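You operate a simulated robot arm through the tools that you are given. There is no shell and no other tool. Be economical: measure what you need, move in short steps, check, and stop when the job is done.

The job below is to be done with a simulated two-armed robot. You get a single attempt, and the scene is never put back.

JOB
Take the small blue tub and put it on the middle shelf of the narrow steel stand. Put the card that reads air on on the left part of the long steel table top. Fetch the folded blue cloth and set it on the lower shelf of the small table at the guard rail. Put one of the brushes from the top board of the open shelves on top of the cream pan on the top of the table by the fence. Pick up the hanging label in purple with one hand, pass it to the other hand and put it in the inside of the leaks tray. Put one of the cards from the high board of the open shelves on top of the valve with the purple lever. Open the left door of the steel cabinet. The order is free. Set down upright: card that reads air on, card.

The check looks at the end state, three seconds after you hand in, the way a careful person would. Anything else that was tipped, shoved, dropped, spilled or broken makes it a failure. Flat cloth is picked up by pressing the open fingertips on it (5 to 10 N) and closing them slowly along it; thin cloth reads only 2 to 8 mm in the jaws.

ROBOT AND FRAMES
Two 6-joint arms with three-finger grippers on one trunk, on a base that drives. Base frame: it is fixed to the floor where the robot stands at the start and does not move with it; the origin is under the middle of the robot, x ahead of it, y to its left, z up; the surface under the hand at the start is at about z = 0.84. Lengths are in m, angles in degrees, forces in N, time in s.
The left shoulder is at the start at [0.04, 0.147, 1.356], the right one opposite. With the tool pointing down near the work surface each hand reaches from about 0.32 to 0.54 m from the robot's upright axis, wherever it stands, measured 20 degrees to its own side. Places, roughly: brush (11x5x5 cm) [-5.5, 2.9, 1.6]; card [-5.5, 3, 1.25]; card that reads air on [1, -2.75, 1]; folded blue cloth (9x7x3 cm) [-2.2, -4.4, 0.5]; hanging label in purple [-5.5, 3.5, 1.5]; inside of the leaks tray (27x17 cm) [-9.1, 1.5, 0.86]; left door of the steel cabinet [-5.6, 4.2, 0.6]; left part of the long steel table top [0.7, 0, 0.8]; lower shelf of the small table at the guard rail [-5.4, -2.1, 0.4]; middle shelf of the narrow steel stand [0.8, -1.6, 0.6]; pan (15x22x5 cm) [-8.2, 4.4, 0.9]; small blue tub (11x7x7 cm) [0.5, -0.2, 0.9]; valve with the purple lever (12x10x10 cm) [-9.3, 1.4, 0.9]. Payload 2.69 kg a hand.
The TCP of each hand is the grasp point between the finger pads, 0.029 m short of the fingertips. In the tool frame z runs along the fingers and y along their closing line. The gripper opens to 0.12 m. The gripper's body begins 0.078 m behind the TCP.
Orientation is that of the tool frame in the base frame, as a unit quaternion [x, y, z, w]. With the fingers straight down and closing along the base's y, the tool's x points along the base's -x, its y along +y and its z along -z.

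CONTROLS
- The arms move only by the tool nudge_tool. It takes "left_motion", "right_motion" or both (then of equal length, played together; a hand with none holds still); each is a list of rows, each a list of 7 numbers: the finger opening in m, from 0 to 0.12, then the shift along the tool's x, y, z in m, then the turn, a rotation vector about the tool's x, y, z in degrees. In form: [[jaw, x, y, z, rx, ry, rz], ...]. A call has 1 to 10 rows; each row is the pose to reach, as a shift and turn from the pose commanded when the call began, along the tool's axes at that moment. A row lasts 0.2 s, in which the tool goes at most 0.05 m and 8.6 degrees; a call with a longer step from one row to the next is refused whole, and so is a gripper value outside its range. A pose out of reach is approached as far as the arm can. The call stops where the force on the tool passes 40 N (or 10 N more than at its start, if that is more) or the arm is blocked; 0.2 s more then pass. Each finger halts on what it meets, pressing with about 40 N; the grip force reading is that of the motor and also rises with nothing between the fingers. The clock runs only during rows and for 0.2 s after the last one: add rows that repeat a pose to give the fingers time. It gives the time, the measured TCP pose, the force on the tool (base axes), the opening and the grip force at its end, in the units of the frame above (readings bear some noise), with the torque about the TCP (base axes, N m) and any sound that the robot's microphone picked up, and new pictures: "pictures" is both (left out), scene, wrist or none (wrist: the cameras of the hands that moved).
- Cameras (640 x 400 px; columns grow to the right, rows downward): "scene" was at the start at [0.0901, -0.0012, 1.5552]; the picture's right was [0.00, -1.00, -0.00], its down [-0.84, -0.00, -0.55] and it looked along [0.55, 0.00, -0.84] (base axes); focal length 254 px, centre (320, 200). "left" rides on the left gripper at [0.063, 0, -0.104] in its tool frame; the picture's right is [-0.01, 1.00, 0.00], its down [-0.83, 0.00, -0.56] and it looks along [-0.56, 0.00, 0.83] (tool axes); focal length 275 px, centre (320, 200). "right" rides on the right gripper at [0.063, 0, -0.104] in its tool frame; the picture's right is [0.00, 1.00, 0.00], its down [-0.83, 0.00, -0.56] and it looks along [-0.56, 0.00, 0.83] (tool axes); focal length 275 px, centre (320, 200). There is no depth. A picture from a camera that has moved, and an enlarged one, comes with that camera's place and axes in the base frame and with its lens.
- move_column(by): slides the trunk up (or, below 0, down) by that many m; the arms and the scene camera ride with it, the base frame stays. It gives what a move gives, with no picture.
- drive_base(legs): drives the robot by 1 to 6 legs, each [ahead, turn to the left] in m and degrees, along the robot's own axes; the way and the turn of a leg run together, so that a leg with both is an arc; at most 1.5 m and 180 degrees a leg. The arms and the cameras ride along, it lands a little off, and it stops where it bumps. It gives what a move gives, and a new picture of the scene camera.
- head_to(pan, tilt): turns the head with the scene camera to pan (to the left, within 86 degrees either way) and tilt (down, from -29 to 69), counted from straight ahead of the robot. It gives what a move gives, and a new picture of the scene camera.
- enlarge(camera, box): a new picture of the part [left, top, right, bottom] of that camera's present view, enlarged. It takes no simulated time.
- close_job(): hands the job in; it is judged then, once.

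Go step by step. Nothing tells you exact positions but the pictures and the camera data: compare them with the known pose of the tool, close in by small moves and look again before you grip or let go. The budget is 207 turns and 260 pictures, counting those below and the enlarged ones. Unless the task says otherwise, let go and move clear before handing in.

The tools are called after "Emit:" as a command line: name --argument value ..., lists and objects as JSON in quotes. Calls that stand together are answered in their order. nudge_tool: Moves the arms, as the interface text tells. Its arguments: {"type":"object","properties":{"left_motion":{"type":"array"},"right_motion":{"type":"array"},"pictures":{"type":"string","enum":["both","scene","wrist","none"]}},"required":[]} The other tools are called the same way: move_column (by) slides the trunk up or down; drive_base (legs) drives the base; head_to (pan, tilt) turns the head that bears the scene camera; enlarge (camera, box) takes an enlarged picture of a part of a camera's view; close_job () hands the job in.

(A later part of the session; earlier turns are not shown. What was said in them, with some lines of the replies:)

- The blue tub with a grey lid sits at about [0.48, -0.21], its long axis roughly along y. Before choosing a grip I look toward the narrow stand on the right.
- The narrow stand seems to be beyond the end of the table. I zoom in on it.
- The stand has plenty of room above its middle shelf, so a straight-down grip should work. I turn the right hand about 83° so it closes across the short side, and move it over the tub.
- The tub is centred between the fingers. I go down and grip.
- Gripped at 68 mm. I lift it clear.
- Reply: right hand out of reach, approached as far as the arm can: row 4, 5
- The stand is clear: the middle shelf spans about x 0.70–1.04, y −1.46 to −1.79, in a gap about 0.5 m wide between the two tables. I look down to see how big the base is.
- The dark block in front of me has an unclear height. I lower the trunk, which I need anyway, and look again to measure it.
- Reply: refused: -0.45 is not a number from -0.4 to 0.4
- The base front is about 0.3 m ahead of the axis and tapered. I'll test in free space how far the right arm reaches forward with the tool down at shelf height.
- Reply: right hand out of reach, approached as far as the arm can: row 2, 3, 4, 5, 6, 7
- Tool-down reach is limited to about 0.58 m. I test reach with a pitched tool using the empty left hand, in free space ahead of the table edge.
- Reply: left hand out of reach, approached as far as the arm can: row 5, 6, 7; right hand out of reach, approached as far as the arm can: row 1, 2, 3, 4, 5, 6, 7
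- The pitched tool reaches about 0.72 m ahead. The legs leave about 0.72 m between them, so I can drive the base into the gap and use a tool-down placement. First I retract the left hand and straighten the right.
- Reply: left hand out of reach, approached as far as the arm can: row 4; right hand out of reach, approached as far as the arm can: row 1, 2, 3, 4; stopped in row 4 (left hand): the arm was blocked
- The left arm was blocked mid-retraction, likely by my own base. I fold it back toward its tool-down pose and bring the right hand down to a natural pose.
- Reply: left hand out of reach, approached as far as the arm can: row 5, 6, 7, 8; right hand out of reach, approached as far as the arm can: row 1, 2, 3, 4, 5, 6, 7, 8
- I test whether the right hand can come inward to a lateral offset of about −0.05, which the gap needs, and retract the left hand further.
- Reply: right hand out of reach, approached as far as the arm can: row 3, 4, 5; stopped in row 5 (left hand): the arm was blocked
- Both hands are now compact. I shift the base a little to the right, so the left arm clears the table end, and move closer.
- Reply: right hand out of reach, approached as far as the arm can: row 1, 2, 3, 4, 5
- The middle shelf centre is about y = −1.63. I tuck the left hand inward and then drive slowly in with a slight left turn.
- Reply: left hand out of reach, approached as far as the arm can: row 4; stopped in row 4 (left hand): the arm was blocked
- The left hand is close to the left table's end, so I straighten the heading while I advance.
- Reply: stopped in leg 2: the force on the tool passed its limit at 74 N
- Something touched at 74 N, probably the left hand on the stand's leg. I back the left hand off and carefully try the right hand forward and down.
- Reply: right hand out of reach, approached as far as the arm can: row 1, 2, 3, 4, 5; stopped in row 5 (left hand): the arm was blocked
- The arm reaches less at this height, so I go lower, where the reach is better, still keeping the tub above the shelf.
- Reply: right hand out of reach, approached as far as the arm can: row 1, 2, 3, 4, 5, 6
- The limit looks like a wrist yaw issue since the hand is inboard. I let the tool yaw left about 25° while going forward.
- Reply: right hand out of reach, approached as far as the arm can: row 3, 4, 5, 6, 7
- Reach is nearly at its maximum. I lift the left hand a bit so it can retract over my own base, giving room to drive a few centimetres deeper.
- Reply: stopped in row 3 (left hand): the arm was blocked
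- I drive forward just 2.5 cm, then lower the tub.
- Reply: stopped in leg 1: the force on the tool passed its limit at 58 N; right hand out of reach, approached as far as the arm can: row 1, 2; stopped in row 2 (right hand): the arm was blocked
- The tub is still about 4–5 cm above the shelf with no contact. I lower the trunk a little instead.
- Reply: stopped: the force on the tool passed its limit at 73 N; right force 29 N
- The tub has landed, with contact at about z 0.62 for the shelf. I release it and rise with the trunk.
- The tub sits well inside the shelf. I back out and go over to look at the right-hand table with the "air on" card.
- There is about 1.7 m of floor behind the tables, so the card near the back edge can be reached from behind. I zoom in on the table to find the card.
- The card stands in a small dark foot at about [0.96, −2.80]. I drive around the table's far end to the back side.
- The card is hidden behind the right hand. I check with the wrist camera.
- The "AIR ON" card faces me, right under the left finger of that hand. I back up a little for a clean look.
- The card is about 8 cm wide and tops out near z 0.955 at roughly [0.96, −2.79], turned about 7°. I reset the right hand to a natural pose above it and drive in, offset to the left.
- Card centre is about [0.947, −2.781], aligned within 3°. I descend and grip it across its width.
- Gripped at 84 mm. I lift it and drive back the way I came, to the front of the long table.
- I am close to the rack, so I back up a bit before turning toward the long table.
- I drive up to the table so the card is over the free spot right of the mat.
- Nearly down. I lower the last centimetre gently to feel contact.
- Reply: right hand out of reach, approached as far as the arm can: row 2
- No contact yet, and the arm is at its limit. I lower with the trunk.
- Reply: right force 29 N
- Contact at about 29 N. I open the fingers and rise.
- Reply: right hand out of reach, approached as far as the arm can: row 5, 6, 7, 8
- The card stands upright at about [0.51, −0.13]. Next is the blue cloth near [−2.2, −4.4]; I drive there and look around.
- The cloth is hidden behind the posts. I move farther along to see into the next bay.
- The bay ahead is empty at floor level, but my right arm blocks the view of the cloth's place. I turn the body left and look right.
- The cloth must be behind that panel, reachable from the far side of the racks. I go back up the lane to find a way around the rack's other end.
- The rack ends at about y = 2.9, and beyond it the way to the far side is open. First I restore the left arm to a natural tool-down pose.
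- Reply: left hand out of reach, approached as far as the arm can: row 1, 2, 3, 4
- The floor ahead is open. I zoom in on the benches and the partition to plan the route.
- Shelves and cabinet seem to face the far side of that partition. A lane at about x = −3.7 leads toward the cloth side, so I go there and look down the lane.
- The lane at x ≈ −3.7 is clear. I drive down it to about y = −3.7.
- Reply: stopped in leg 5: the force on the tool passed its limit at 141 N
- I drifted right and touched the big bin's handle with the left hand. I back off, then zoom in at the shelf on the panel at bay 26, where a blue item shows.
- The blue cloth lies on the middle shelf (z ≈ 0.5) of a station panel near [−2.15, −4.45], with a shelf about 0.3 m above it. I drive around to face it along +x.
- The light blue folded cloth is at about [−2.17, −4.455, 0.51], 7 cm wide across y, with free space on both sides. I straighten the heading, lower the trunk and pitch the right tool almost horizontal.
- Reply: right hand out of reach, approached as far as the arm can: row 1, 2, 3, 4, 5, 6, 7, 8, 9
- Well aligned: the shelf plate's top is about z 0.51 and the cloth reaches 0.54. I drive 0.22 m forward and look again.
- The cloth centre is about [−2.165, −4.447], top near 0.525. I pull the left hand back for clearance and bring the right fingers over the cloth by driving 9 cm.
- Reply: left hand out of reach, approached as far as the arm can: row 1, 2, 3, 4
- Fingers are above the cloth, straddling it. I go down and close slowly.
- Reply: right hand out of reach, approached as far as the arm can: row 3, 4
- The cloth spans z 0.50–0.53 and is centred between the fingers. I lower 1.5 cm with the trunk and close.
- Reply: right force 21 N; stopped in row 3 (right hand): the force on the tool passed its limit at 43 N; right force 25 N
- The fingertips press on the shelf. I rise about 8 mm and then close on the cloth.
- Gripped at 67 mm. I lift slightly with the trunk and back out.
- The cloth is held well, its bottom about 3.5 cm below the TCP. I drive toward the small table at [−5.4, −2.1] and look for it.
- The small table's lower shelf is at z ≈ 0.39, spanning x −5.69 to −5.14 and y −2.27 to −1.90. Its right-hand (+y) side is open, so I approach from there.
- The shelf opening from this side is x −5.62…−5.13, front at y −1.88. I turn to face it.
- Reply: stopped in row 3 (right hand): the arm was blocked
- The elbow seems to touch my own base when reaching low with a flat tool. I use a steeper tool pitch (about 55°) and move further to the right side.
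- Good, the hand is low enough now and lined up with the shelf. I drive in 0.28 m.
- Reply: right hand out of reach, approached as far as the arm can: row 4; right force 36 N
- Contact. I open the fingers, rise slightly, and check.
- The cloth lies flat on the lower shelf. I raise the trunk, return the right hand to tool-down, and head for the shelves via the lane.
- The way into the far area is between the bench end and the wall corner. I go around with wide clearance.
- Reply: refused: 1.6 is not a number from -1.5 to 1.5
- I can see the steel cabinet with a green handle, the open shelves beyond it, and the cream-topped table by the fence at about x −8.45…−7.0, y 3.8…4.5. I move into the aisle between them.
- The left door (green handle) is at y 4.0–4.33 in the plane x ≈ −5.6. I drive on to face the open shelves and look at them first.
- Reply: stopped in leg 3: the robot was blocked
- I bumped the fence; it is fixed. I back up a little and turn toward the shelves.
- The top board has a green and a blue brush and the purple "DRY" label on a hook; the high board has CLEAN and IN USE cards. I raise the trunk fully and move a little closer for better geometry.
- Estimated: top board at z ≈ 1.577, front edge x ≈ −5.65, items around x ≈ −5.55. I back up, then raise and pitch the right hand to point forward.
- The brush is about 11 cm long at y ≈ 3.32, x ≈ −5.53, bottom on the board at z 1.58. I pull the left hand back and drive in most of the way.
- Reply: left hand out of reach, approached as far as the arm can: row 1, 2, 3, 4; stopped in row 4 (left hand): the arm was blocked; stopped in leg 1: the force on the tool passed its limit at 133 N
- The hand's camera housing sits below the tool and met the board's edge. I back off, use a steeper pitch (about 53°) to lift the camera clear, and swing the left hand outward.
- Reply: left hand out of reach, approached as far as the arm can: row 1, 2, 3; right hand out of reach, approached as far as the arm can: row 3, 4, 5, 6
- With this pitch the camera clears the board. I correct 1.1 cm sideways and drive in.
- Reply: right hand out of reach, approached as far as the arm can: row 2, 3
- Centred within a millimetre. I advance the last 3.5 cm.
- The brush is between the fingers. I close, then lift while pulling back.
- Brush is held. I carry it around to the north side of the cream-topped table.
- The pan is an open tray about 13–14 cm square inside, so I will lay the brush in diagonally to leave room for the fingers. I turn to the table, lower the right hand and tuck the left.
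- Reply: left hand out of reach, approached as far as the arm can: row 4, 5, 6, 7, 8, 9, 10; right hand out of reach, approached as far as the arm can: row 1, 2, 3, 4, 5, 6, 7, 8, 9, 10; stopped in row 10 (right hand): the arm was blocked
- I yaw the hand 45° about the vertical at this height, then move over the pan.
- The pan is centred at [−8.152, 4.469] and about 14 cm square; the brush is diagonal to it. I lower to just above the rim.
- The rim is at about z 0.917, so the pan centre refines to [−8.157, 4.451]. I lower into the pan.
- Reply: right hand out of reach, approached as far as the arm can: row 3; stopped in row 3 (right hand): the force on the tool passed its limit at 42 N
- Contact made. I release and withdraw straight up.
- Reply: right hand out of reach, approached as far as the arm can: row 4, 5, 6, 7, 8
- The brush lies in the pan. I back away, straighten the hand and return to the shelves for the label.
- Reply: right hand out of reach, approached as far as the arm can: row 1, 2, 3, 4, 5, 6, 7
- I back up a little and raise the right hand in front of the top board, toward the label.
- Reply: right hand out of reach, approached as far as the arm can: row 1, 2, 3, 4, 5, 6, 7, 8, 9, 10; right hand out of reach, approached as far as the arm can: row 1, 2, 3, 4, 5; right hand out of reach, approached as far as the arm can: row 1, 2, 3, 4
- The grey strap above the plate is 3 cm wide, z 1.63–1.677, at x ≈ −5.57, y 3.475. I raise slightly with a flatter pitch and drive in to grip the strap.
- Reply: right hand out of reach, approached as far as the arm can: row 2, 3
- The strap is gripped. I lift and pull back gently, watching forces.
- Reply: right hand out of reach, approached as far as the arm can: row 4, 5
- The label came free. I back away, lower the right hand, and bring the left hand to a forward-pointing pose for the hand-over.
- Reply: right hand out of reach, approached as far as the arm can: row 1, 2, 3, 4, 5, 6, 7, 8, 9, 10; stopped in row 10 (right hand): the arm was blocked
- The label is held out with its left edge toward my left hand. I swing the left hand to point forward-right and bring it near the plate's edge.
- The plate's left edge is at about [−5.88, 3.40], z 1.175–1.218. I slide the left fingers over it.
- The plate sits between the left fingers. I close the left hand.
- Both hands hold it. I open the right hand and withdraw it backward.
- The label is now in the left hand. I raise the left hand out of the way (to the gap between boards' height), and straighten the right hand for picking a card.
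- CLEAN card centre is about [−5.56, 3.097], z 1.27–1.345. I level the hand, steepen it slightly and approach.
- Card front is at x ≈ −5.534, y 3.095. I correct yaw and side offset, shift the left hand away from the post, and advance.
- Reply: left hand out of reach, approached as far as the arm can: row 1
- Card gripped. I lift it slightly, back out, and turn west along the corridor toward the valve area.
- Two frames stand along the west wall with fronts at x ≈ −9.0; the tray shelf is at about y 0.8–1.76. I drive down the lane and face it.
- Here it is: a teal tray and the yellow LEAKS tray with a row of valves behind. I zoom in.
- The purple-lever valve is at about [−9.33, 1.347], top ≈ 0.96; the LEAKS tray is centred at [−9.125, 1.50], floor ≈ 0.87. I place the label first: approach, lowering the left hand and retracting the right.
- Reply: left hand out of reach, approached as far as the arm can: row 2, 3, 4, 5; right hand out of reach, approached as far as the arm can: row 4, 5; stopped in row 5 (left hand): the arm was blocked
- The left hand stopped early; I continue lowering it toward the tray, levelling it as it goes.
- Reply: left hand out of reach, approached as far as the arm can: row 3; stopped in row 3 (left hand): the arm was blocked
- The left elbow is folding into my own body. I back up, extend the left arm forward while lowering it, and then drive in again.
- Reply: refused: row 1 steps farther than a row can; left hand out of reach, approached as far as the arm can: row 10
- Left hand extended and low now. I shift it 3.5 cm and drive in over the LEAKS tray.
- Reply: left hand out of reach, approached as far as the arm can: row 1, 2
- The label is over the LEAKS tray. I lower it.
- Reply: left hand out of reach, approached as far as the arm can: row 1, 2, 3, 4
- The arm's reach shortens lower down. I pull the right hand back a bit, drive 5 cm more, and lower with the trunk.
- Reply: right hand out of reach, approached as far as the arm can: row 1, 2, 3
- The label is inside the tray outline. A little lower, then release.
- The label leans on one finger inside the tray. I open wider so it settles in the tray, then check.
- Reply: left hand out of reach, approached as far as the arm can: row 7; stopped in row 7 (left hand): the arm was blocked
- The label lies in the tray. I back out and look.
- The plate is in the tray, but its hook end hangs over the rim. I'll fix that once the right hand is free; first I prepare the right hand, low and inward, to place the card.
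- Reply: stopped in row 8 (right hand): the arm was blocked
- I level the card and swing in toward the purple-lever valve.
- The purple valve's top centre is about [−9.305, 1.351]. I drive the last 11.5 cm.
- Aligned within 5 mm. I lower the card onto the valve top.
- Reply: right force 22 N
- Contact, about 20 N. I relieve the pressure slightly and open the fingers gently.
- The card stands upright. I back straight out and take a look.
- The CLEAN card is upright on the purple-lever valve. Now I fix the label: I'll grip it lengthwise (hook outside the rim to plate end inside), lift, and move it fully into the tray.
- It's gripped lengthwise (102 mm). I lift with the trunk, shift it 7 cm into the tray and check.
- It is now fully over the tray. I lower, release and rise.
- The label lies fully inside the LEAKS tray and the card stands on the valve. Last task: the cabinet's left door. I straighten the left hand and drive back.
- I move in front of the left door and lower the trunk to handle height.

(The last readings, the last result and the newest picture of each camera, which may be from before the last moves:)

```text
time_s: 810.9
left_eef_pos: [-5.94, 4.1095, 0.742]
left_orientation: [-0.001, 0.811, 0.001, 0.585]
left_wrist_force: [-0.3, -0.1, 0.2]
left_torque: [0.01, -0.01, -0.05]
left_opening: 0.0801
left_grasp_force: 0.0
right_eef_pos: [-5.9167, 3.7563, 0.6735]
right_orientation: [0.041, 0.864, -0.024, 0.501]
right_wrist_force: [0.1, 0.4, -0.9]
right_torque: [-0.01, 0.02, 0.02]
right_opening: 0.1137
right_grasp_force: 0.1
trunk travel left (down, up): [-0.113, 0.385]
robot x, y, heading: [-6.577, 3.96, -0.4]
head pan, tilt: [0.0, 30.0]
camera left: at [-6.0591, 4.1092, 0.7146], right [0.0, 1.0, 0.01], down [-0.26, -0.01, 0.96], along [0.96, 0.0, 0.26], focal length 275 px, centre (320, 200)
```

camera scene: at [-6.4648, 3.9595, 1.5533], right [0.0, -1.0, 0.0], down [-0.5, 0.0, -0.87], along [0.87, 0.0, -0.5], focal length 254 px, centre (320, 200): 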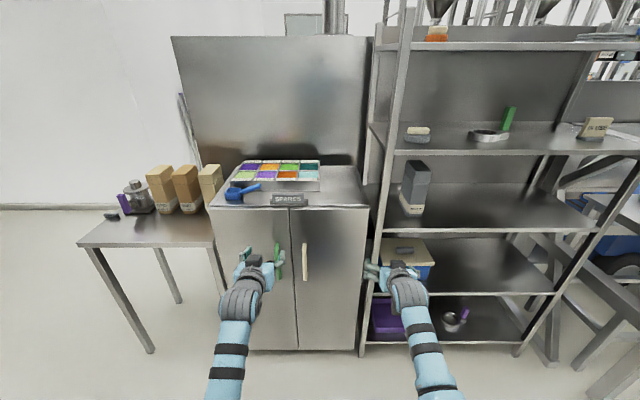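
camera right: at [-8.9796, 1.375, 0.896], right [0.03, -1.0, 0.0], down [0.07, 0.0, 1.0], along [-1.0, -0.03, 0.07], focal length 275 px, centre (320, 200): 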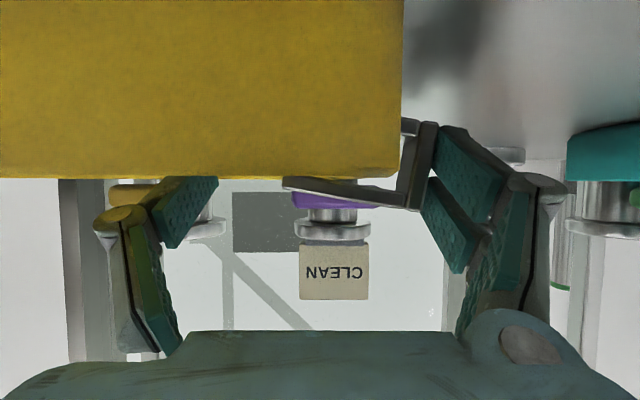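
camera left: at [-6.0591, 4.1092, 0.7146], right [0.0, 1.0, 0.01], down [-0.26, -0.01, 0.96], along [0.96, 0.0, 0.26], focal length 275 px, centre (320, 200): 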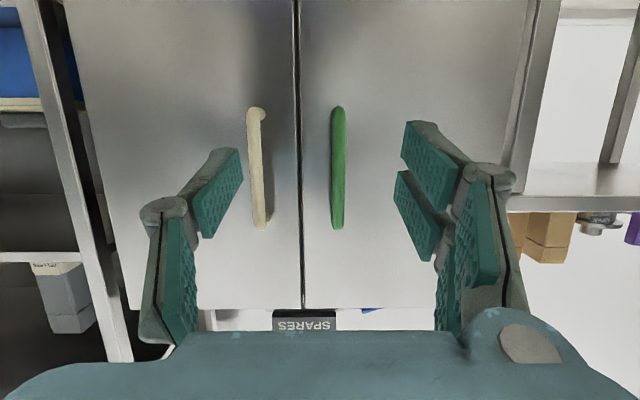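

The green handle bar is at y ≈ 4.139, z 0.69–0.88. I shift the hand, raise slightly and approach.

Emit:
nudge_tool --left_motion '[[0.08, 0, 0.015, 0, 0, 0, 0], [0.08, 0, 0.029, 0, 0, 0, 0]]' --pictures "none"

Emit:
move_column --by 0.03

Emit:
drive_base --legs '[[0.22, 0.3]]'

Emit:
nudge_tool --left_motion '[[0.08, 0, 0, 0, 0, 0, 0]]' --pictures "wrist"

```text
time_s: 811.5
left_eef_pos: [-5.9405, 4.1401, 0.7413]
left_orientation: [-0.001, 0.811, 0.001, 0.586]
left_wrist_force: [-0.9, -0.2, 0.8]
left_torque: [0.02, 0.01, 0.01]
left_opening: 0.0798
left_grasp_force: 0.0
right_eef_pos: [-5.9149, 3.755, 0.6732]
right_orientation: [0.042, 0.864, -0.025, 0.502]
right_wrist_force: [-0.2, 0.4, -0.2]
right_torque: [0.02, 0.01, 0.02]
right_opening: 0.1138
right_grasp_force: 0.0
trunk travel left (down, up): [-0.113, 0.385]
robot x, y, heading: [-6.5739, 3.9602, -0.2]
head pan, tilt: [0.0, 30.0]
```

```text
time_s: 812.2
left_eef_pos: [-5.9417, 4.1401, 0.7717]
left_orientation: [0.0, 0.811, 0.001, 0.585]
left_wrist_force: [-0.3, -0.7, -1.0]
left_torque: [-0.01, -0.01, 0.0]
left_opening: 0.0801
left_grasp_force: 0.0
right_eef_pos: [-5.9171, 3.7554, 0.7032]
right_orientation: [0.043, 0.864, -0.026, 0.502]
right_wrist_force: [0.1, -1.7, -0.5]
right_torque: [0.02, 0.03, -0.01]
right_opening: 0.114
right_grasp_force: 0.1
trunk travel left (down, up): [-0.143, 0.355]
robot x, y, heading: [-6.5775, 3.9604, -0.1]
head pan, tilt: [0.0, 30.0]
```

```text
time_s: 813.9
left_eef_pos: [-5.7231, 4.1405, 0.7713]
left_orientation: [-0.002, 0.811, 0.002, 0.585]
left_wrist_force: [0.4, -0.6, 0.1]
left_torque: [-0.01, 0.0, 0.03]
left_opening: 0.0803
left_grasp_force: 0.1
right_eef_pos: [-5.6992, 3.757, 0.7038]
right_orientation: [0.041, 0.864, -0.024, 0.501]
right_wrist_force: [-0.6, 0.3, 0.0]
right_torque: [-0.02, 0.02, 0.02]
right_opening: 0.1142
right_grasp_force: 0.0
trunk travel left (down, up): [-0.143, 0.355]
robot x, y, heading: [-6.3533, 3.9595, 0.1]
head pan, tilt: [0.0, 30.0]
camera scene: at [-6.2468, 3.9589, 1.253], right [0.0, -1.0, 0.0], down [-0.5, 0.0, -0.87], along [0.87, 0.0, -0.5], focal length 254 px, centre (320, 200)
```

scene: 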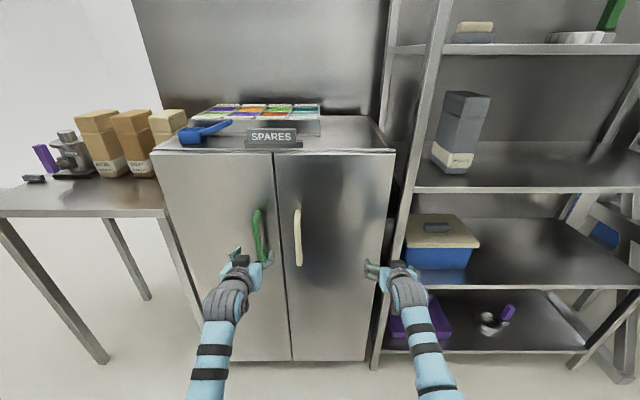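

```text
time_s: 814.3
left_eef_pos: [-5.724, 4.1403, 0.7723]
left_orientation: [-0.002, 0.811, 0.002, 0.585]
left_wrist_force: [1.0, -0.5, -0.2]
left_torque: [0.03, 0.01, -0.01]
left_opening: 0.0799
left_grasp_force: 0.0
right_eef_pos: [-5.6983, 3.7565, 0.7046]
right_orientation: [0.041, 0.864, -0.024, 0.501]
right_wrist_force: [-0.6, -0.6, -0.6]
right_torque: [-0.01, 0.01, -0.03]
right_opening: 0.1138
right_grasp_force: 0.1
trunk travel left (down, up): [-0.143, 0.355]
robot x, y, heading: [-6.3562, 3.9605, -0.2]
head pan, tilt: [0.0, 30.0]
camera left: at [-5.8425, 4.1391, 0.7452], right [0.0, 1.0, 0.01], down [-0.26, -0.01, 0.96], along [0.96, 0.0, 0.26], focal length 275 px, centre (320, 200)
```

left: 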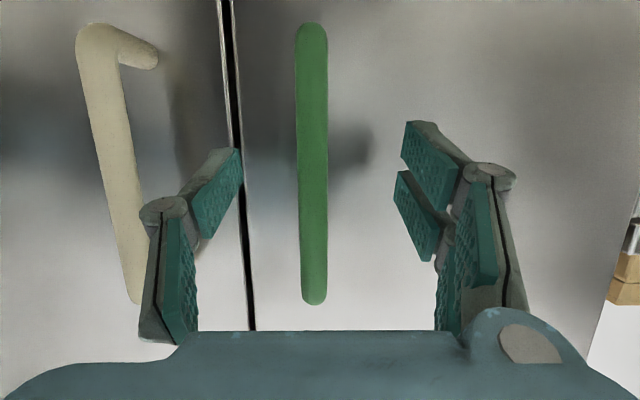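

The right hand is close to the shelf post, so I pull it back first, then drive the last bit and grip the handle.

Emit:
nudge_tool --left_motion '[[0.08, 0, -0.005, 0, 0, 0, 0], [0.08, 0, -0.005, 0, 0, 0, 0], [0.08, 0, -0.005, 0, 0, 0, 0], [0.08, 0, -0.005, 0, 0, 0, 0], [0.08, 0, -0.005, 0, 0, 0, 0], [0.08, 0, -0.005, 0, 0, 0, 0]]' --right_motion '[[0.1, 0.0125, 0, -0.022, 0, 6.5, 0], [0.06, 0.025, 0, -0.043, 0, 13, 0], [0.02, 0.0375, 0, -0.065, 0, 20, 0], [0.0, 0.05, 0, -0.087, 0, 26.5, 0], [0.0, 0.0625, 0, -0.108, 0, 33, 0], [0.0, 0.075, 0, -0.13, 0, 40, 0]]' --pictures "none"

Emit:
drive_base --legs '[[0.09, 0]]'

Emit:
nudge_tool --left_motion '[[0.08, 0, 0, 0, 0, 0, 0], [0.06, 0, 0, 0, 0, 0, 0], [0.04, 0, 0, 0, 0, 0, 0], [0.02, 0, 0, 0, 0, 0, 0], [0.005, 0, 0, 0, 0, 0, 0], [0.005, 0, 0, 0, 0, 0, 0]]' --pictures "wrist"

```text
time_s: 815.7
left_eef_pos: [-5.7229, 4.1354, 0.7732]
left_orientation: [-0.002, 0.811, 0.002, 0.585]
left_wrist_force: [0.6, 0.0, -0.3]
left_torque: [0.05, 0.02, 0.02]
left_opening: 0.08
left_grasp_force: 0.2
right_eef_pos: [-5.8469, 3.7689, 0.703]
right_orientation: [0.047, 0.983, -0.009, 0.175]
right_wrist_force: [0.0, 0.2, -0.2]
right_torque: [0.0, 0.02, -0.01]
right_opening: 0.0003
right_grasp_force: 28.6
trunk travel left (down, up): [-0.143, 0.355]
robot x, y, heading: [-6.3576, 3.9639, -0.0]
head pan, tilt: [0.0, 30.0]
```

```text
time_s: 816.7
left_eef_pos: [-5.6629, 4.1382, 0.7709]
left_orientation: [-0.003, 0.812, 0.005, 0.583]
left_wrist_force: [-3.4, 0.6, 2.1]
left_torque: [0.1, -0.09, 0.22]
left_opening: 0.085
left_grasp_force: 2.1
right_eef_pos: [-5.7832, 3.77, 0.7019]
right_orientation: [0.046, 0.983, -0.009, 0.176]
right_wrist_force: [0.5, 0.5, -0.3]
right_torque: [0.0, 0.0, 0.03]
right_opening: 0.0
right_grasp_force: 28.4
trunk travel left (down, up): [-0.143, 0.355]
robot x, y, heading: [-6.2938, 3.9583, 0.4]
head pan, tilt: [0.0, 30.0]
stopped in leg 1: the force on the tool passed its limit at 218 N (the readings are from after the stop); the commanded pose is now the measured one
camera scene: at [-6.1846, 3.9589, 1.2531], right [0.0, -1.0, 0.0], down [-0.5, 0.0, -0.87], along [0.87, 0.0, -0.5], focal length 254 px, centre (320, 200)
```

scene: 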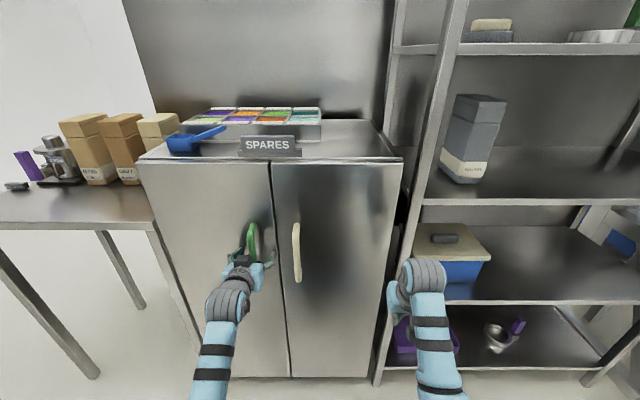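

```text
time_s: 817.5
left_eef_pos: [-5.6675, 4.1443, 0.7721]
left_orientation: [-0.005, 0.811, 0.008, 0.585]
left_wrist_force: [-34.5, 13.8, 6.4]
left_torque: [-0.03, -0.58, 1.45]
left_opening: 0.0524
left_grasp_force: 9.0
right_eef_pos: [-5.7866, 3.773, 0.706]
right_orientation: [0.044, 0.983, -0.01, 0.179]
right_wrist_force: [-0.1, -0.2, 0.0]
right_torque: [0.03, 0.01, -0.01]
right_opening: 0.0
right_grasp_force: 28.1
trunk travel left (down, up): [-0.143, 0.355]
robot x, y, heading: [-6.2955, 3.9615, 0.7]
head pan, tilt: [0.0, 30.0]
stopped in row 3 (left hand): the force on the tool passed its limit at 47 N (the readings are from after the stop); the commanded pose is now the measured one
camera left: at [-5.7868, 4.1416, 0.7456], right [-0.02, 1.0, 0.01], down [-0.26, -0.02, 0.96], along [0.96, 0.01, 0.26], focal length 275 px, centre (320, 200)
```

left: 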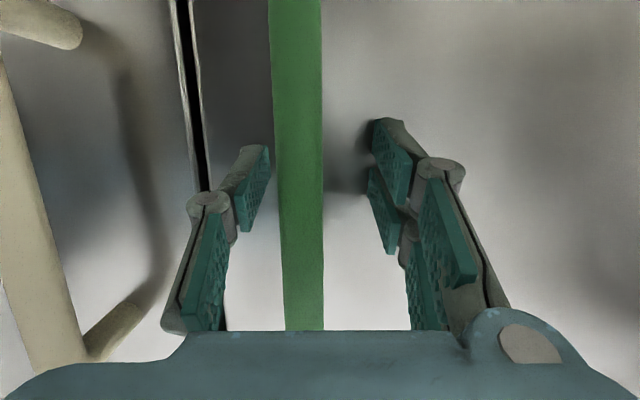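

The fingertips touched the door; the bar is already between the fingers. I back off 1 cm, centre and close.

Emit:
nudge_tool --left_motion '[[0.055, 0.004, -0.004, -0.0125, 0, 0, 0], [0.055, 0.004, -0.011, -0.0125, 0, 0, 0], [0.04, 0.004, -0.011, -0.0125, 0, 0, 0], [0.025, 0.004, -0.011, -0.0125, 0, 0, 0], [0.01, 0.004, -0.011, -0.0125, 0, 0, 0], [0.005, 0.004, -0.011, -0.0125, 0, 0, 0]]' --pictures "none"

```text
time_s: 818.9
left_eef_pos: [-5.6757, 4.1325, 0.7703]
left_orientation: [-0.005, 0.813, 0.007, 0.582]
left_wrist_force: [4.3, 25.7, 3.3]
left_torque: [0.19, 0.1, -0.19]
left_opening: 0.0222
left_grasp_force: 12.5
right_eef_pos: [-5.7828, 3.7745, 0.7021]
right_orientation: [0.044, 0.983, -0.01, 0.176]
right_wrist_force: [0.1, -0.4, -0.4]
right_torque: [0.0, 0.0, 0.02]
right_opening: 0.0003
right_grasp_force: 28.7
trunk travel left (down, up): [-0.143, 0.355]
robot x, y, heading: [-6.2931, 3.9592, 0.3]
head pan, tilt: [0.0, 30.0]
```

Emit:
nudge_tool --left_motion '[[0.003, 0, 0.003, 0, 0, 0, 0], [0.003, 0, 0.003, 0, 0, 0, 0], [0.003, 0, 0.003, -0.01, 0, 0, 0], [0.003, 0, 0.004, -0.02, 0, 0, 0], [0.003, 0, 0.005, -0.03, 0, 0, 0]]' --pictures "none"

Emit:
drive_base --legs '[[-0.08, 1.5]]'

```text
time_s: 820.1
left_eef_pos: [-5.7024, 4.1389, 0.7762]
left_orientation: [-0.005, 0.814, 0.005, 0.581]
left_wrist_force: [8.5, 25.8, -6.0]
left_torque: [0.57, -0.18, 0.03]
left_opening: 0.0211
left_grasp_force: 13.9
right_eef_pos: [-5.781, 3.7747, 0.7031]
right_orientation: [0.044, 0.984, -0.011, 0.174]
right_wrist_force: [-0.7, -0.4, 0.6]
right_torque: [-0.02, 0.0, 0.01]
right_opening: 0.0002
right_grasp_force: 28.5
trunk travel left (down, up): [-0.143, 0.355]
robot x, y, heading: [-6.2929, 3.96, 0.2]
head pan, tilt: [0.0, 30.0]
```

```text
time_s: 821.1
left_eef_pos: [-5.7607, 4.1428, 0.7805]
left_orientation: [-0.008, 0.813, 0.011, 0.582]
left_wrist_force: [-1.2, 0.1, 1.2]
left_torque: [0.01, 0.01, 0.02]
left_opening: 0.003
left_grasp_force: 0.0
right_eef_pos: [-5.8337, 3.7773, 0.7038]
right_orientation: [0.038, 0.983, -0.007, 0.177]
right_wrist_force: [0.1, 0.1, 0.7]
right_torque: [0.0, -0.02, -0.03]
right_opening: 0.0001
right_grasp_force: 28.8
trunk travel left (down, up): [-0.143, 0.355]
robot x, y, heading: [-6.3471, 3.9613, 1.2]
head pan, tilt: [0.0, 30.0]
stopped in leg 1: the force on the tool passed its limit at 71 N (the readings are from after the stop); the commanded pose is now the measured one
camera scene: at [-6.2393, 3.9607, 1.2534], right [0.02, -1.0, 0.0], down [-0.5, -0.01, -0.87], along [0.87, 0.02, -0.5], focal length 254 px, centre (320, 200)
```

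scene: 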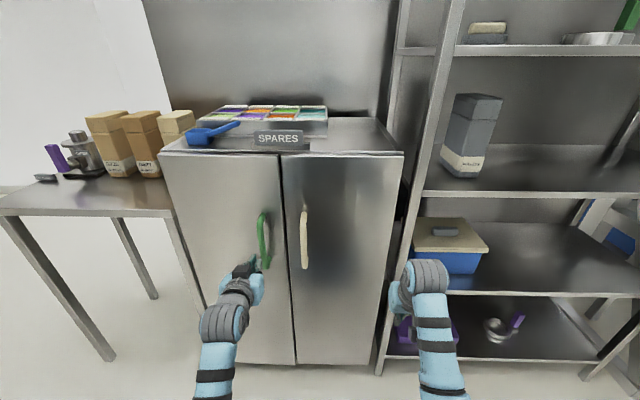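

The grip slipped off since the bar was off-centre. I reopen, look, and regrip deeper and centred.

Emit:
nudge_tool --left_motion '[[0.03, 0, 0, 0, 0, 0, 0], [0.06, 0, 0, 0, 0, 0, 0], [0.06, 0, 0, 0, 0, 0, 0]]' --pictures "wrist"

```text
time_s: 821.9
left_eef_pos: [-5.7567, 4.1415, 0.7779]
left_orientation: [-0.009, 0.814, 0.011, 0.58]
left_wrist_force: [-0.1, -0.1, 0.3]
left_torque: [0.01, 0.02, 0.0]
left_opening: 0.0599
left_grasp_force: 0.1
right_eef_pos: [-5.8305, 3.7782, 0.7004]
right_orientation: [0.037, 0.984, -0.008, 0.176]
right_wrist_force: [0.5, -0.2, -0.6]
right_torque: [0.0, 0.04, -0.01]
right_opening: 0.0
right_grasp_force: 28.9
trunk travel left (down, up): [-0.143, 0.355]
robot x, y, heading: [-6.3421, 3.9622, 1.4]
head pan, tilt: [0.0, 30.0]
camera left: at [-5.876, 4.1386, 0.752], right [-0.03, 1.0, 0.01], down [-0.25, -0.02, 0.97], along [0.97, 0.02, 0.25], focal length 275 px, centre (320, 200)
```

left: 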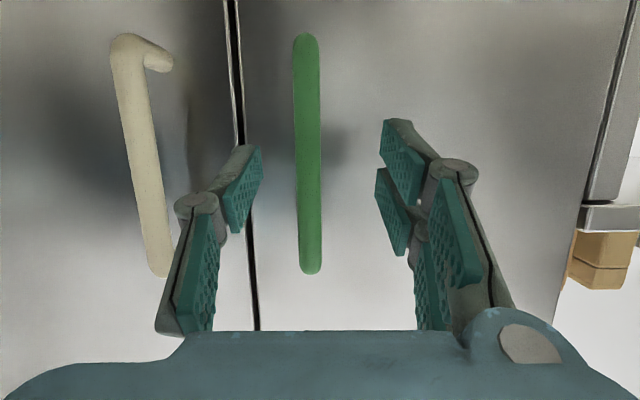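

Emit:
nudge_tool --left_motion '[[0.06, 0, -0.011, 0, 0, 0, 0], [0.06, 0, -0.011, 0, 0, 0, 0]]' --pictures "none"

Emit:
drive_base --legs '[[0.08, 0]]'

Emit:
nudge_tool --left_motion '[[0.06, 0, 0, 0, 0, 0, 0], [0.045, 0, 0, 0, 0, 0, 0], [0.03, 0, 0, 0, 0, 0, 0], [0.015, 0, 0, 0, 0, 0, 0], [0.003, 0, 0, 0, 0, 0, 0], [0.003, 0, 0, 0, 0, 0, 0]]' --pictures "wrist"

```text
time_s: 822.5
left_eef_pos: [-5.7576, 4.1306, 0.7785]
left_orientation: [-0.009, 0.815, 0.011, 0.58]
left_wrist_force: [-0.5, 0.4, -0.9]
left_torque: [0.04, 0.02, -0.01]
left_opening: 0.0599
left_grasp_force: 0.0
right_eef_pos: [-5.8324, 3.778, 0.7024]
right_orientation: [0.037, 0.984, -0.007, 0.175]
right_wrist_force: [0.4, -0.6, -0.9]
right_torque: [0.0, 0.01, -0.01]
right_opening: 0.0
right_grasp_force: 28.1
trunk travel left (down, up): [-0.143, 0.355]
robot x, y, heading: [-6.3455, 3.9612, 1.3]
head pan, tilt: [0.0, 30.0]
```

```text
time_s: 823.5
left_eef_pos: [-5.6795, 4.1327, 0.7786]
left_orientation: [-0.009, 0.815, 0.01, 0.579]
left_wrist_force: [-0.1, -0.2, 0.6]
left_torque: [0.0, -0.02, 0.01]
left_opening: 0.0603
left_grasp_force: 0.1
right_eef_pos: [-5.7522, 3.7806, 0.702]
right_orientation: [0.036, 0.984, -0.006, 0.175]
right_wrist_force: [-0.2, -0.2, -0.5]
right_torque: [0.01, 0.01, 0.01]
right_opening: 0.0
right_grasp_force: 28.5
trunk travel left (down, up): [-0.143, 0.355]
robot x, y, heading: [-6.2644, 3.9589, 1.8]
head pan, tilt: [0.0, 30.0]
camera scene: at [-6.1564, 3.9635, 1.253], right [0.03, -1.0, 0.0], down [-0.5, -0.01, -0.87], along [0.87, 0.02, -0.5], focal length 254 px, centre (320, 200)
```

scene: 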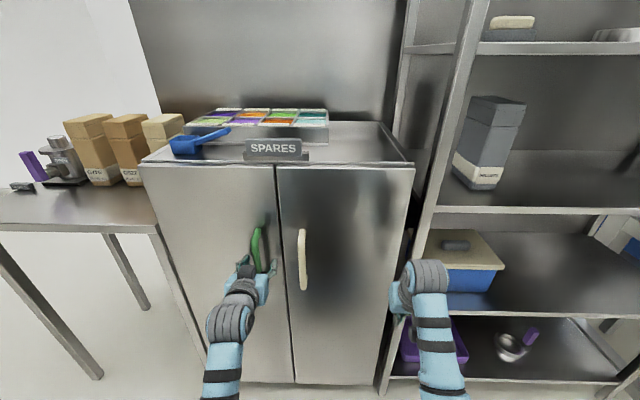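

```text
time_s: 825.0
left_eef_pos: [-5.6785, 4.1353, 0.7782]
left_orientation: [-0.009, 0.814, 0.011, 0.581]
left_wrist_force: [3.4, 14.8, 3.1]
left_torque: [-0.09, 0.6, 0.05]
left_opening: 0.0166
left_grasp_force: 42.2
right_eef_pos: [-5.7527, 3.7808, 0.7022]
right_orientation: [0.037, 0.984, -0.008, 0.175]
right_wrist_force: [0.3, -0.4, 0.5]
right_torque: [-0.01, 0.0, 0.03]
right_opening: 0.0
right_grasp_force: 28.1
trunk travel left (down, up): [-0.143, 0.355]
robot x, y, heading: [-6.267, 3.9625, 1.4]
head pan, tilt: [0.0, 30.0]
camera left: at [-5.7981, 4.1322, 0.7519], right [-0.03, 1.0, 0.01], down [-0.25, -0.02, 0.97], along [0.97, 0.02, 0.26], focal length 275 px, centre (320, 200)
```

left: 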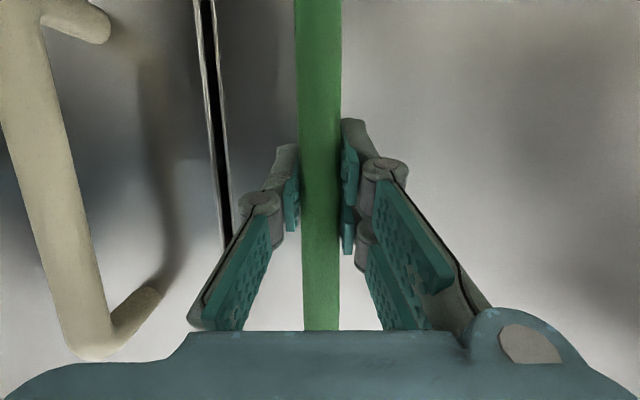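

Now firmly gripped (42 N). I pull slowly with the arm.

Emit:
nudge_tool --left_motion '[[0.003, 0.002, 0.003, -0.006, 0, 0, 0], [0.003, 0.004, 0.003, -0.012, 0, 0, 0], [0.003, 0.006, 0.004, -0.018, 0, 0, 0], [0.003, 0.009, 0.005, -0.027, 0, 0, 0], [0.003, 0.012, 0.006, -0.036, 0, 0, 0], [0.003, 0.015, 0.008, -0.045, 0, 0, 0]]' --pictures "none"

```text
time_s: 826.4
left_eef_pos: [-5.7178, 4.1463, 0.7971]
left_orientation: [-0.009, 0.803, 0.017, 0.596]
left_wrist_force: [5.9, 13.8, -2.9]
left_torque: [-0.85, 0.66, -0.11]
left_opening: 0.0171
left_grasp_force: 23.4
right_eef_pos: [-5.7517, 3.7835, 0.7034]
right_orientation: [0.036, 0.984, -0.009, 0.176]
right_wrist_force: [-0.4, 0.6, 0.1]
right_torque: [-0.01, 0.0, 0.0]
right_opening: 0.0001
right_grasp_force: 28.9
trunk travel left (down, up): [-0.143, 0.355]
robot x, y, heading: [-6.2657, 3.9603, 1.4]
head pan, tilt: [0.0, 30.0]
```

The door follows. I keep pulling with the base in small arcs.

Emit:
drive_base --legs '[[-0.05, 0.8], [-0.05, 1.5]]'

```text
time_s: 827.1
left_eef_pos: [-5.7294, 4.1514, 0.7989]
left_orientation: [-0.012, 0.801, 0.021, 0.598]
left_wrist_force: [-0.2, 3.1, -15.9]
left_torque: [-1.13, 0.18, 0.18]
left_opening: 0.0166
left_grasp_force: 42.7
right_eef_pos: [-5.7608, 3.7845, 0.7025]
right_orientation: [0.034, 0.984, -0.009, 0.176]
right_wrist_force: [0.0, 0.0, -0.5]
right_torque: [0.01, 0.0, -0.01]
right_opening: 0.0
right_grasp_force: 28.7
trunk travel left (down, up): [-0.143, 0.355]
robot x, y, heading: [-6.2758, 3.9629, 1.8]
head pan, tilt: [0.0, 30.0]
stopped in leg 1: the force on the tool passed its limit at 48 N (the readings are from after the stop); the commanded pose is now the measured one
camera scene: at [-6.1669, 3.9672, 1.2531], right [0.03, -1.0, 0.0], down [-0.5, -0.02, -0.87], along [0.87, 0.03, -0.5], focal length 254 px, centre (320, 200)
```

scene: 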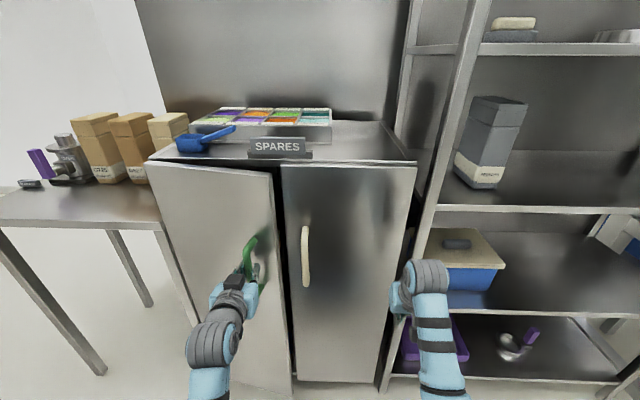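

The left door is ajar. I continue with the arm, keeping height.

Emit:
nudge_tool --left_motion '[[0.003, 0.006, 0.002, -0.006, 0, 0, 0], [0.003, 0.01, 0.004, -0.014, 0, 0, 0], [0.003, 0.014, 0.006, -0.022, 0, 0, 0], [0.003, 0.018, 0.009, -0.03, 0, 0, 0], [0.003, 0.022, 0.012, -0.04, 0, 0, 0], [0.003, 0.026, 0.015, -0.05, 0, 0, 0], [0.003, 0.03, 0.019, -0.06, 0, 0, 0]]' --pictures "none"

```text
time_s: 828.6
left_eef_pos: [-5.7561, 4.1606, 0.8593]
left_orientation: [-0.016, 0.752, 0.017, 0.659]
left_wrist_force: [3.1, 5.6, -3.6]
left_torque: [0.61, -0.22, 0.15]
left_opening: 0.0168
left_grasp_force: 42.6
right_eef_pos: [-5.761, 3.7852, 0.7035]
right_orientation: [0.034, 0.984, -0.008, 0.175]
right_wrist_force: [-0.7, 0.1, 0.0]
right_torque: [0.02, -0.01, 0.03]
right_opening: 0.0
right_grasp_force: 28.9
trunk travel left (down, up): [-0.143, 0.355]
robot x, y, heading: [-6.2784, 3.9635, 1.9]
head pan, tilt: [0.0, 30.0]
stopped in row 7 (left hand): the arm was blocked; the commanded pose is now the measured one
```

The arm tends to rise when retracting, so I pull with the base along the door's arc instead.

Emit:
drive_base --legs '[[-0.04, 1.6], [-0.04, 2.2], [-0.04, 3], [-0.03, 3]]'

```text
time_s: 829.4
left_eef_pos: [-5.7749, 4.1666, 0.8645]
left_orientation: [-0.019, 0.748, 0.022, 0.663]
left_wrist_force: [-3.3, -2.0, -9.7]
left_torque: [-0.13, 0.04, -0.09]
left_opening: 0.0175
left_grasp_force: 10.4
right_eef_pos: [-5.7762, 3.7884, 0.704]
right_orientation: [0.029, 0.984, -0.006, 0.177]
right_wrist_force: [-0.5, 0.6, -0.1]
right_torque: [-0.01, -0.03, -0.04]
right_opening: 0.0
right_grasp_force: 28.8
trunk travel left (down, up): [-0.143, 0.355]
robot x, y, heading: [-6.2952, 3.9602, 2.4]
head pan, tilt: [0.0, 30.0]
stopped in leg 1: the force on the tool passed its limit at 51 N (the readings are from after the stop); the commanded pose is now the measured one
camera scene: at [-6.1842, 3.9658, 1.2534], right [0.04, -1.0, 0.0], down [-0.5, -0.02, -0.87], along [0.87, 0.04, -0.5], focal length 254 px, centre (320, 200)
```

scene: 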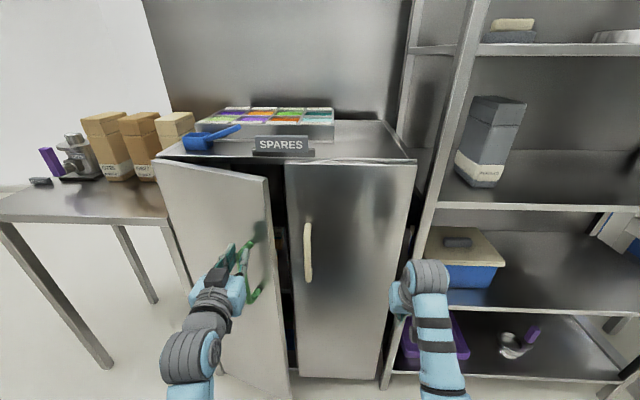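

The door is about 20° open. I release, back up, and regrip the handle with the arm more extended, so I have room to pull.

Emit:
nudge_tool --left_motion '[[0.03, 0, 0, 0, 0, 0, 0], [0.06, 0, 0, 0, 0, 0, 0], [0.06, 0, 0, 0, 0, 0, 0]]' --pictures "none"

Emit:
drive_base --legs '[[-0.14, 0]]'

Emit:
nudge_tool --left_motion '[[0.06, 0.015, 0, 0.0, 0, 2.7, 0], [0.06, 0.03, 0, 0.015, 0, 5.5, 0], [0.06, 0.045, 0, 0.04, 0, 8.2, 0], [0.06, 0.0586, 0, 0.06, 0, 11, 0], [0.06, 0.0586, 0, 0.06, 0, 11, 0]]' --pictures "wrist"

```text
time_s: 830.2
left_eef_pos: [-5.7748, 4.1662, 0.868]
left_orientation: [-0.02, 0.745, 0.024, 0.667]
left_wrist_force: [0.4, 0.3, 0.9]
left_torque: [-0.01, -0.01, 0.01]
left_opening: 0.0601
left_grasp_force: 0.1
right_eef_pos: [-5.7748, 3.7878, 0.7027]
right_orientation: [0.027, 0.984, -0.006, 0.175]
right_wrist_force: [0.0, 0.2, 0.1]
right_torque: [0.01, 0.04, 0.0]
right_opening: 0.0001
right_grasp_force: 28.5
trunk travel left (down, up): [-0.143, 0.355]
robot x, y, heading: [-6.297, 3.9628, 2.4]
head pan, tilt: [0.0, 30.0]
```

```text
time_s: 831.5
left_eef_pos: [-5.9115, 4.1607, 0.8695]
left_orientation: [-0.02, 0.744, 0.024, 0.668]
left_wrist_force: [0.1, -0.5, -0.1]
left_torque: [0.01, 0.01, 0.03]
left_opening: 0.0603
left_grasp_force: 0.1
right_eef_pos: [-5.9139, 3.7815, 0.7033]
right_orientation: [0.029, 0.984, -0.007, 0.176]
right_wrist_force: [-0.9, -0.4, 0.5]
right_torque: [0.03, -0.01, 0.0]
right_opening: 0.0
right_grasp_force: 27.9
trunk travel left (down, up): [-0.143, 0.355]
robot x, y, heading: [-6.4347, 3.9558, 2.4]
head pan, tilt: [0.0, 30.0]
camera scene: at [-6.3219, 3.9588, 1.2534], right [0.04, -1.0, 0.0], down [-0.5, -0.02, -0.87], along [0.87, 0.04, -0.5], focal length 254 px, centre (320, 200)
```

scene: 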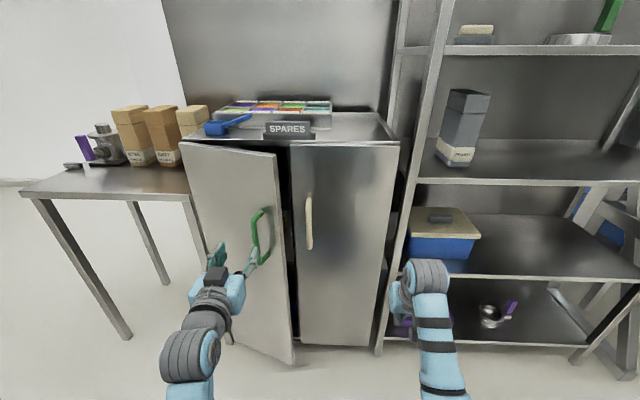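

```text
time_s: 832.7
left_eef_pos: [-5.8558, 4.1637, 0.8018]
left_orientation: [-0.021, 0.805, 0.022, 0.593]
left_wrist_force: [0.4, -1.1, -0.2]
left_torque: [0.02, 0.02, 0.03]
left_opening: 0.0603
left_grasp_force: 0.2
right_eef_pos: [-5.9141, 3.7812, 0.702]
right_orientation: [0.03, 0.984, -0.007, 0.175]
right_wrist_force: [0.0, -0.3, -0.1]
right_torque: [-0.03, -0.01, 0.0]
right_opening: 0.0
right_grasp_force: 28.4
trunk travel left (down, up): [-0.143, 0.355]
robot x, y, heading: [-6.4307, 3.9557, 2.5]
head pan, tilt: [0.0, 30.0]
camera left: at [-5.975, 4.1562, 0.7727], right [-0.06, 1.0, 0.01], down [-0.28, -0.03, 0.96], along [0.96, 0.05, 0.28], focal length 275 px, centre (320, 200)
```

left: 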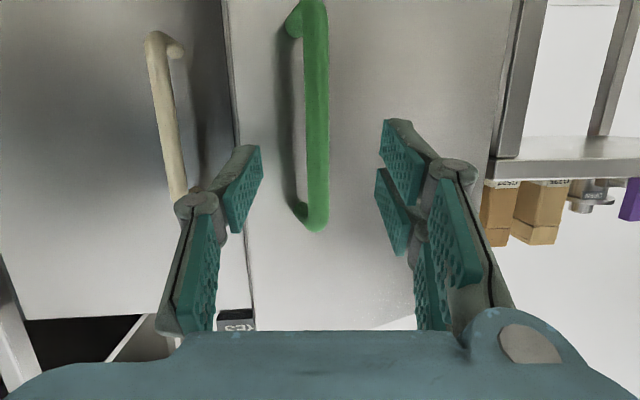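

Aligned with the bar. I extend onto it and close.

Emit:
nudge_tool --left_motion '[[0.06, -0.001, 0, 0.03, 0, 0, 0], [0.06, -0.003, 0, 0.06, 0, 0, 0], [0.06, -0.005, 0, 0.082, 0, 0, 0], [0.045, -0.005, 0, 0.082, 0, 0, 0], [0.03, -0.005, 0, 0.082, 0, 0, 0], [0.015, -0.005, 0, 0.082, 0, 0, 0], [0.003, -0.005, 0, 0.082, 0, 0, 0], [0.003, -0.005, 0, 0.082, 0, 0, 0]]' --pictures "none"

```text
time_s: 834.5
left_eef_pos: [-5.7775, 4.1667, 0.7844]
left_orientation: [-0.022, 0.804, 0.021, 0.593]
left_wrist_force: [-1.9, -4.1, -1.5]
left_torque: [-0.37, 0.05, -0.13]
left_opening: 0.0173
left_grasp_force: 43.3
right_eef_pos: [-5.9133, 3.781, 0.7025]
right_orientation: [0.029, 0.984, -0.006, 0.175]
right_wrist_force: [-0.1, -0.6, -0.4]
right_torque: [0.01, 0.0, 0.01]
right_opening: 0.0
right_grasp_force: 29.1
trunk travel left (down, up): [-0.143, 0.355]
robot x, y, heading: [-6.4309, 3.9573, 2.4]
head pan, tilt: [0.0, 30.0]
```

Gripped well. I pull along the computed arc about the hinge.

Emit:
nudge_tool --left_motion '[[0.003, 0.0037, 0.0087, -0.0118, 0, 0, 0], [0.003, 0.0075, 0.0175, -0.0235, 0, 0, 0], [0.003, 0.0107, 0.026, -0.0335, 0, 0, 0], [0.003, 0.014, 0.0348, -0.0435, 0, 0, 0], [0.003, 0.017, 0.0444, -0.0528, 0, 0, 0], [0.003, 0.02, 0.054, -0.062, 0, 0, 0], [0.003, 0.0228, 0.0644, -0.0704, 0, 0, 0], [0.003, 0.0256, 0.0747, -0.0787, 0, 0, 0], [0.003, 0.0281, 0.0858, -0.0863, 0, 0, 0], [0.003, 0.0306, 0.0968, -0.0938, 0, 0, 0]]' --pictures "none"

```text
time_s: 836.0
left_eef_pos: [-5.8433, 4.2221, 0.7836]
left_orientation: [-0.022, 0.804, 0.023, 0.594]
left_wrist_force: [14.0, 12.4, -5.2]
left_torque: [-0.48, -0.35, 0.42]
left_opening: 0.0177
left_grasp_force: 43.5
right_eef_pos: [-5.9122, 3.7817, 0.7001]
right_orientation: [0.029, 0.984, -0.008, 0.173]
right_wrist_force: [0.3, -0.9, 0.4]
right_torque: [0.01, 0.02, 0.02]
right_opening: 0.0
right_grasp_force: 28.6
trunk travel left (down, up): [-0.143, 0.355]
robot x, y, heading: [-6.4292, 3.9562, 2.6]
head pan, tilt: [0.0, 30.0]
stopped in row 7 (left hand): the force on the tool passed its limit at 44 N (the readings are from after the stop); the commanded pose is now the measured one
```

The door is near 38°. I refine the hinge estimate and continue along the arc.

Emit:
nudge_tool --left_motion '[[0.003, 0.0026, 0.0089, -0.008, 0, 0, 0], [0.003, 0.0052, 0.0178, -0.0159, 0, 0, 0], [0.003, 0.0075, 0.0284, -0.0226, 0, 0, 0], [0.003, 0.0097, 0.0389, -0.0292, 0, 0, 0], [0.003, 0.0116, 0.05, -0.0349, 0, 0, 0], [0.003, 0.0135, 0.061, -0.0406, 0, 0, 0], [0.003, 0.0152, 0.0726, -0.0454, 0, 0, 0], [0.003, 0.0169, 0.0842, -0.0502, 0, 0, 0], [0.003, 0.0182, 0.0962, -0.054, 0, 0, 0], [0.003, 0.0196, 0.1081, -0.0578, 0, 0, 0]]' --pictures "none"

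```text
time_s: 838.2
left_eef_pos: [-5.9145, 4.3224, 0.7855]
left_orientation: [-0.022, 0.803, 0.023, 0.596]
left_wrist_force: [-0.1, 0.5, 0.7]
left_torque: [0.01, -0.02, 0.01]
left_opening: 0.003
left_grasp_force: 0.1
right_eef_pos: [-5.9133, 3.7812, 0.7029]
right_orientation: [0.03, 0.984, -0.006, 0.175]
right_wrist_force: [0.2, -0.3, 0.3]
right_torque: [0.0, -0.02, 0.01]
right_opening: 0.0001
right_grasp_force: 28.4
trunk travel left (down, up): [-0.143, 0.355]
robot x, y, heading: [-6.4295, 3.9511, 2.7]
head pan, tilt: [0.0, 30.0]
```

The bar slipped out somewhere along the way. I check how far the door is open.

Emit:
enlarge --camera "scene" --box '[120, 100, 440, 400]'

```text
1.33 times, centred on (280, 250) of scene
camera zoom: at [-6.3212, 3.9597, 1.2531], right [0.04, -1.0, 0.0], down [-0.5, -0.02, -0.87], along [0.87, 0.04, -0.5], focal length 339 px, centre (373, 133)
```

zoom: 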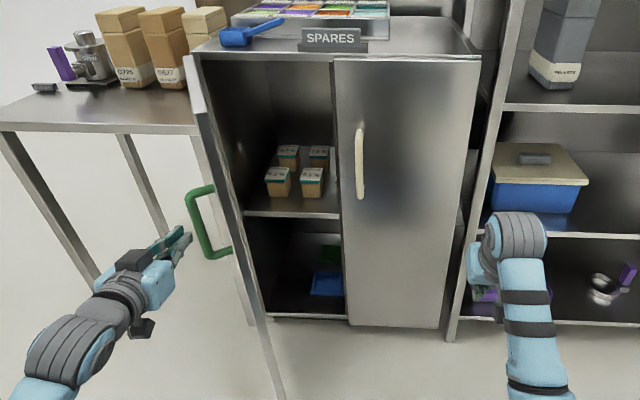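

The door has swung wide open, to around 90°. I back away to stand clear and take a last look.

Emit:
drive_base --legs '[[-0.2, 0]]'

```text
time_s: 839.8
left_eef_pos: [-6.1125, 4.3135, 0.784]
left_orientation: [-0.02, 0.802, 0.022, 0.596]
left_wrist_force: [0.4, 1.3, -0.1]
left_torque: [-0.01, 0.01, -0.03]
left_opening: 0.003
left_grasp_force: 0.0
right_eef_pos: [-6.1147, 3.7729, 0.703]
right_orientation: [0.03, 0.984, -0.007, 0.176]
right_wrist_force: [-0.8, 1.0, 0.1]
right_torque: [-0.03, 0.01, -0.03]
right_opening: 0.0
right_grasp_force: 28.4
trunk travel left (down, up): [-0.143, 0.355]
robot x, y, heading: [-6.6288, 3.9488, 2.5]
head pan, tilt: [0.0, 30.0]
camera scene: at [-6.5209, 3.9505, 1.2531], right [0.04, -1.0, 0.0], down [-0.5, -0.02, -0.87], along [0.87, 0.03, -0.5], focal length 254 px, centre (320, 200)
```

scene: 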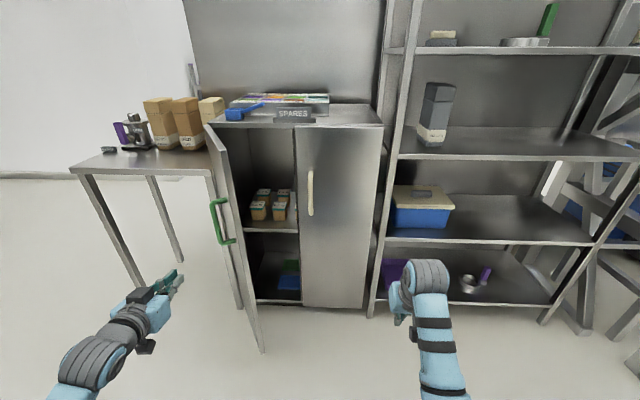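

The left door stands wide open, both hands are empty and clear of everything, and all seven placements are done, so I hand the job in.

Emit:
close_job

```text
The job is handed in.
```

I finished all seven jobs and handed in with both hands empty and clear, but some hard contacts along the way could count against the check.

| Job | End state |
|---|---|
| Small blue tub | On the middle shelf of the narrow stand |
| "Air on" card | Upright on the left part of the long steel table, just right of the mat |
| Folded blue cloth | Flat on the lower shelf of the small table at the guard rail |
| Brush | The green one, lying inside the cream pan |
| Purple label | Passed from the right hand to the left, put down in the leaks tray; its hook hung over the rim, so I moved it fully inside |
| Card on the valve | The "Clean" card, upright on the valve with the purple lever |
| Left cabinet door | Open, somewhere around 75 to 90 degrees |

- **Large bin:** my left hand hit the rail of the big bin near [-4.0, -4.0] at 141 N. I backed off and saw nothing fall, but I did not check whether it shifted.
- **Shelf, door and others:** a hand hit the top board of the open shelves at 133 N and the cabinet door at 218 N. A hand also met something near the narrow stand at 74 N and 58 N, and I drove into the fence by the shelves. I saw no damage or fallen items.
- **Cream pan:** it turned slightly when I pulled my fingers out.
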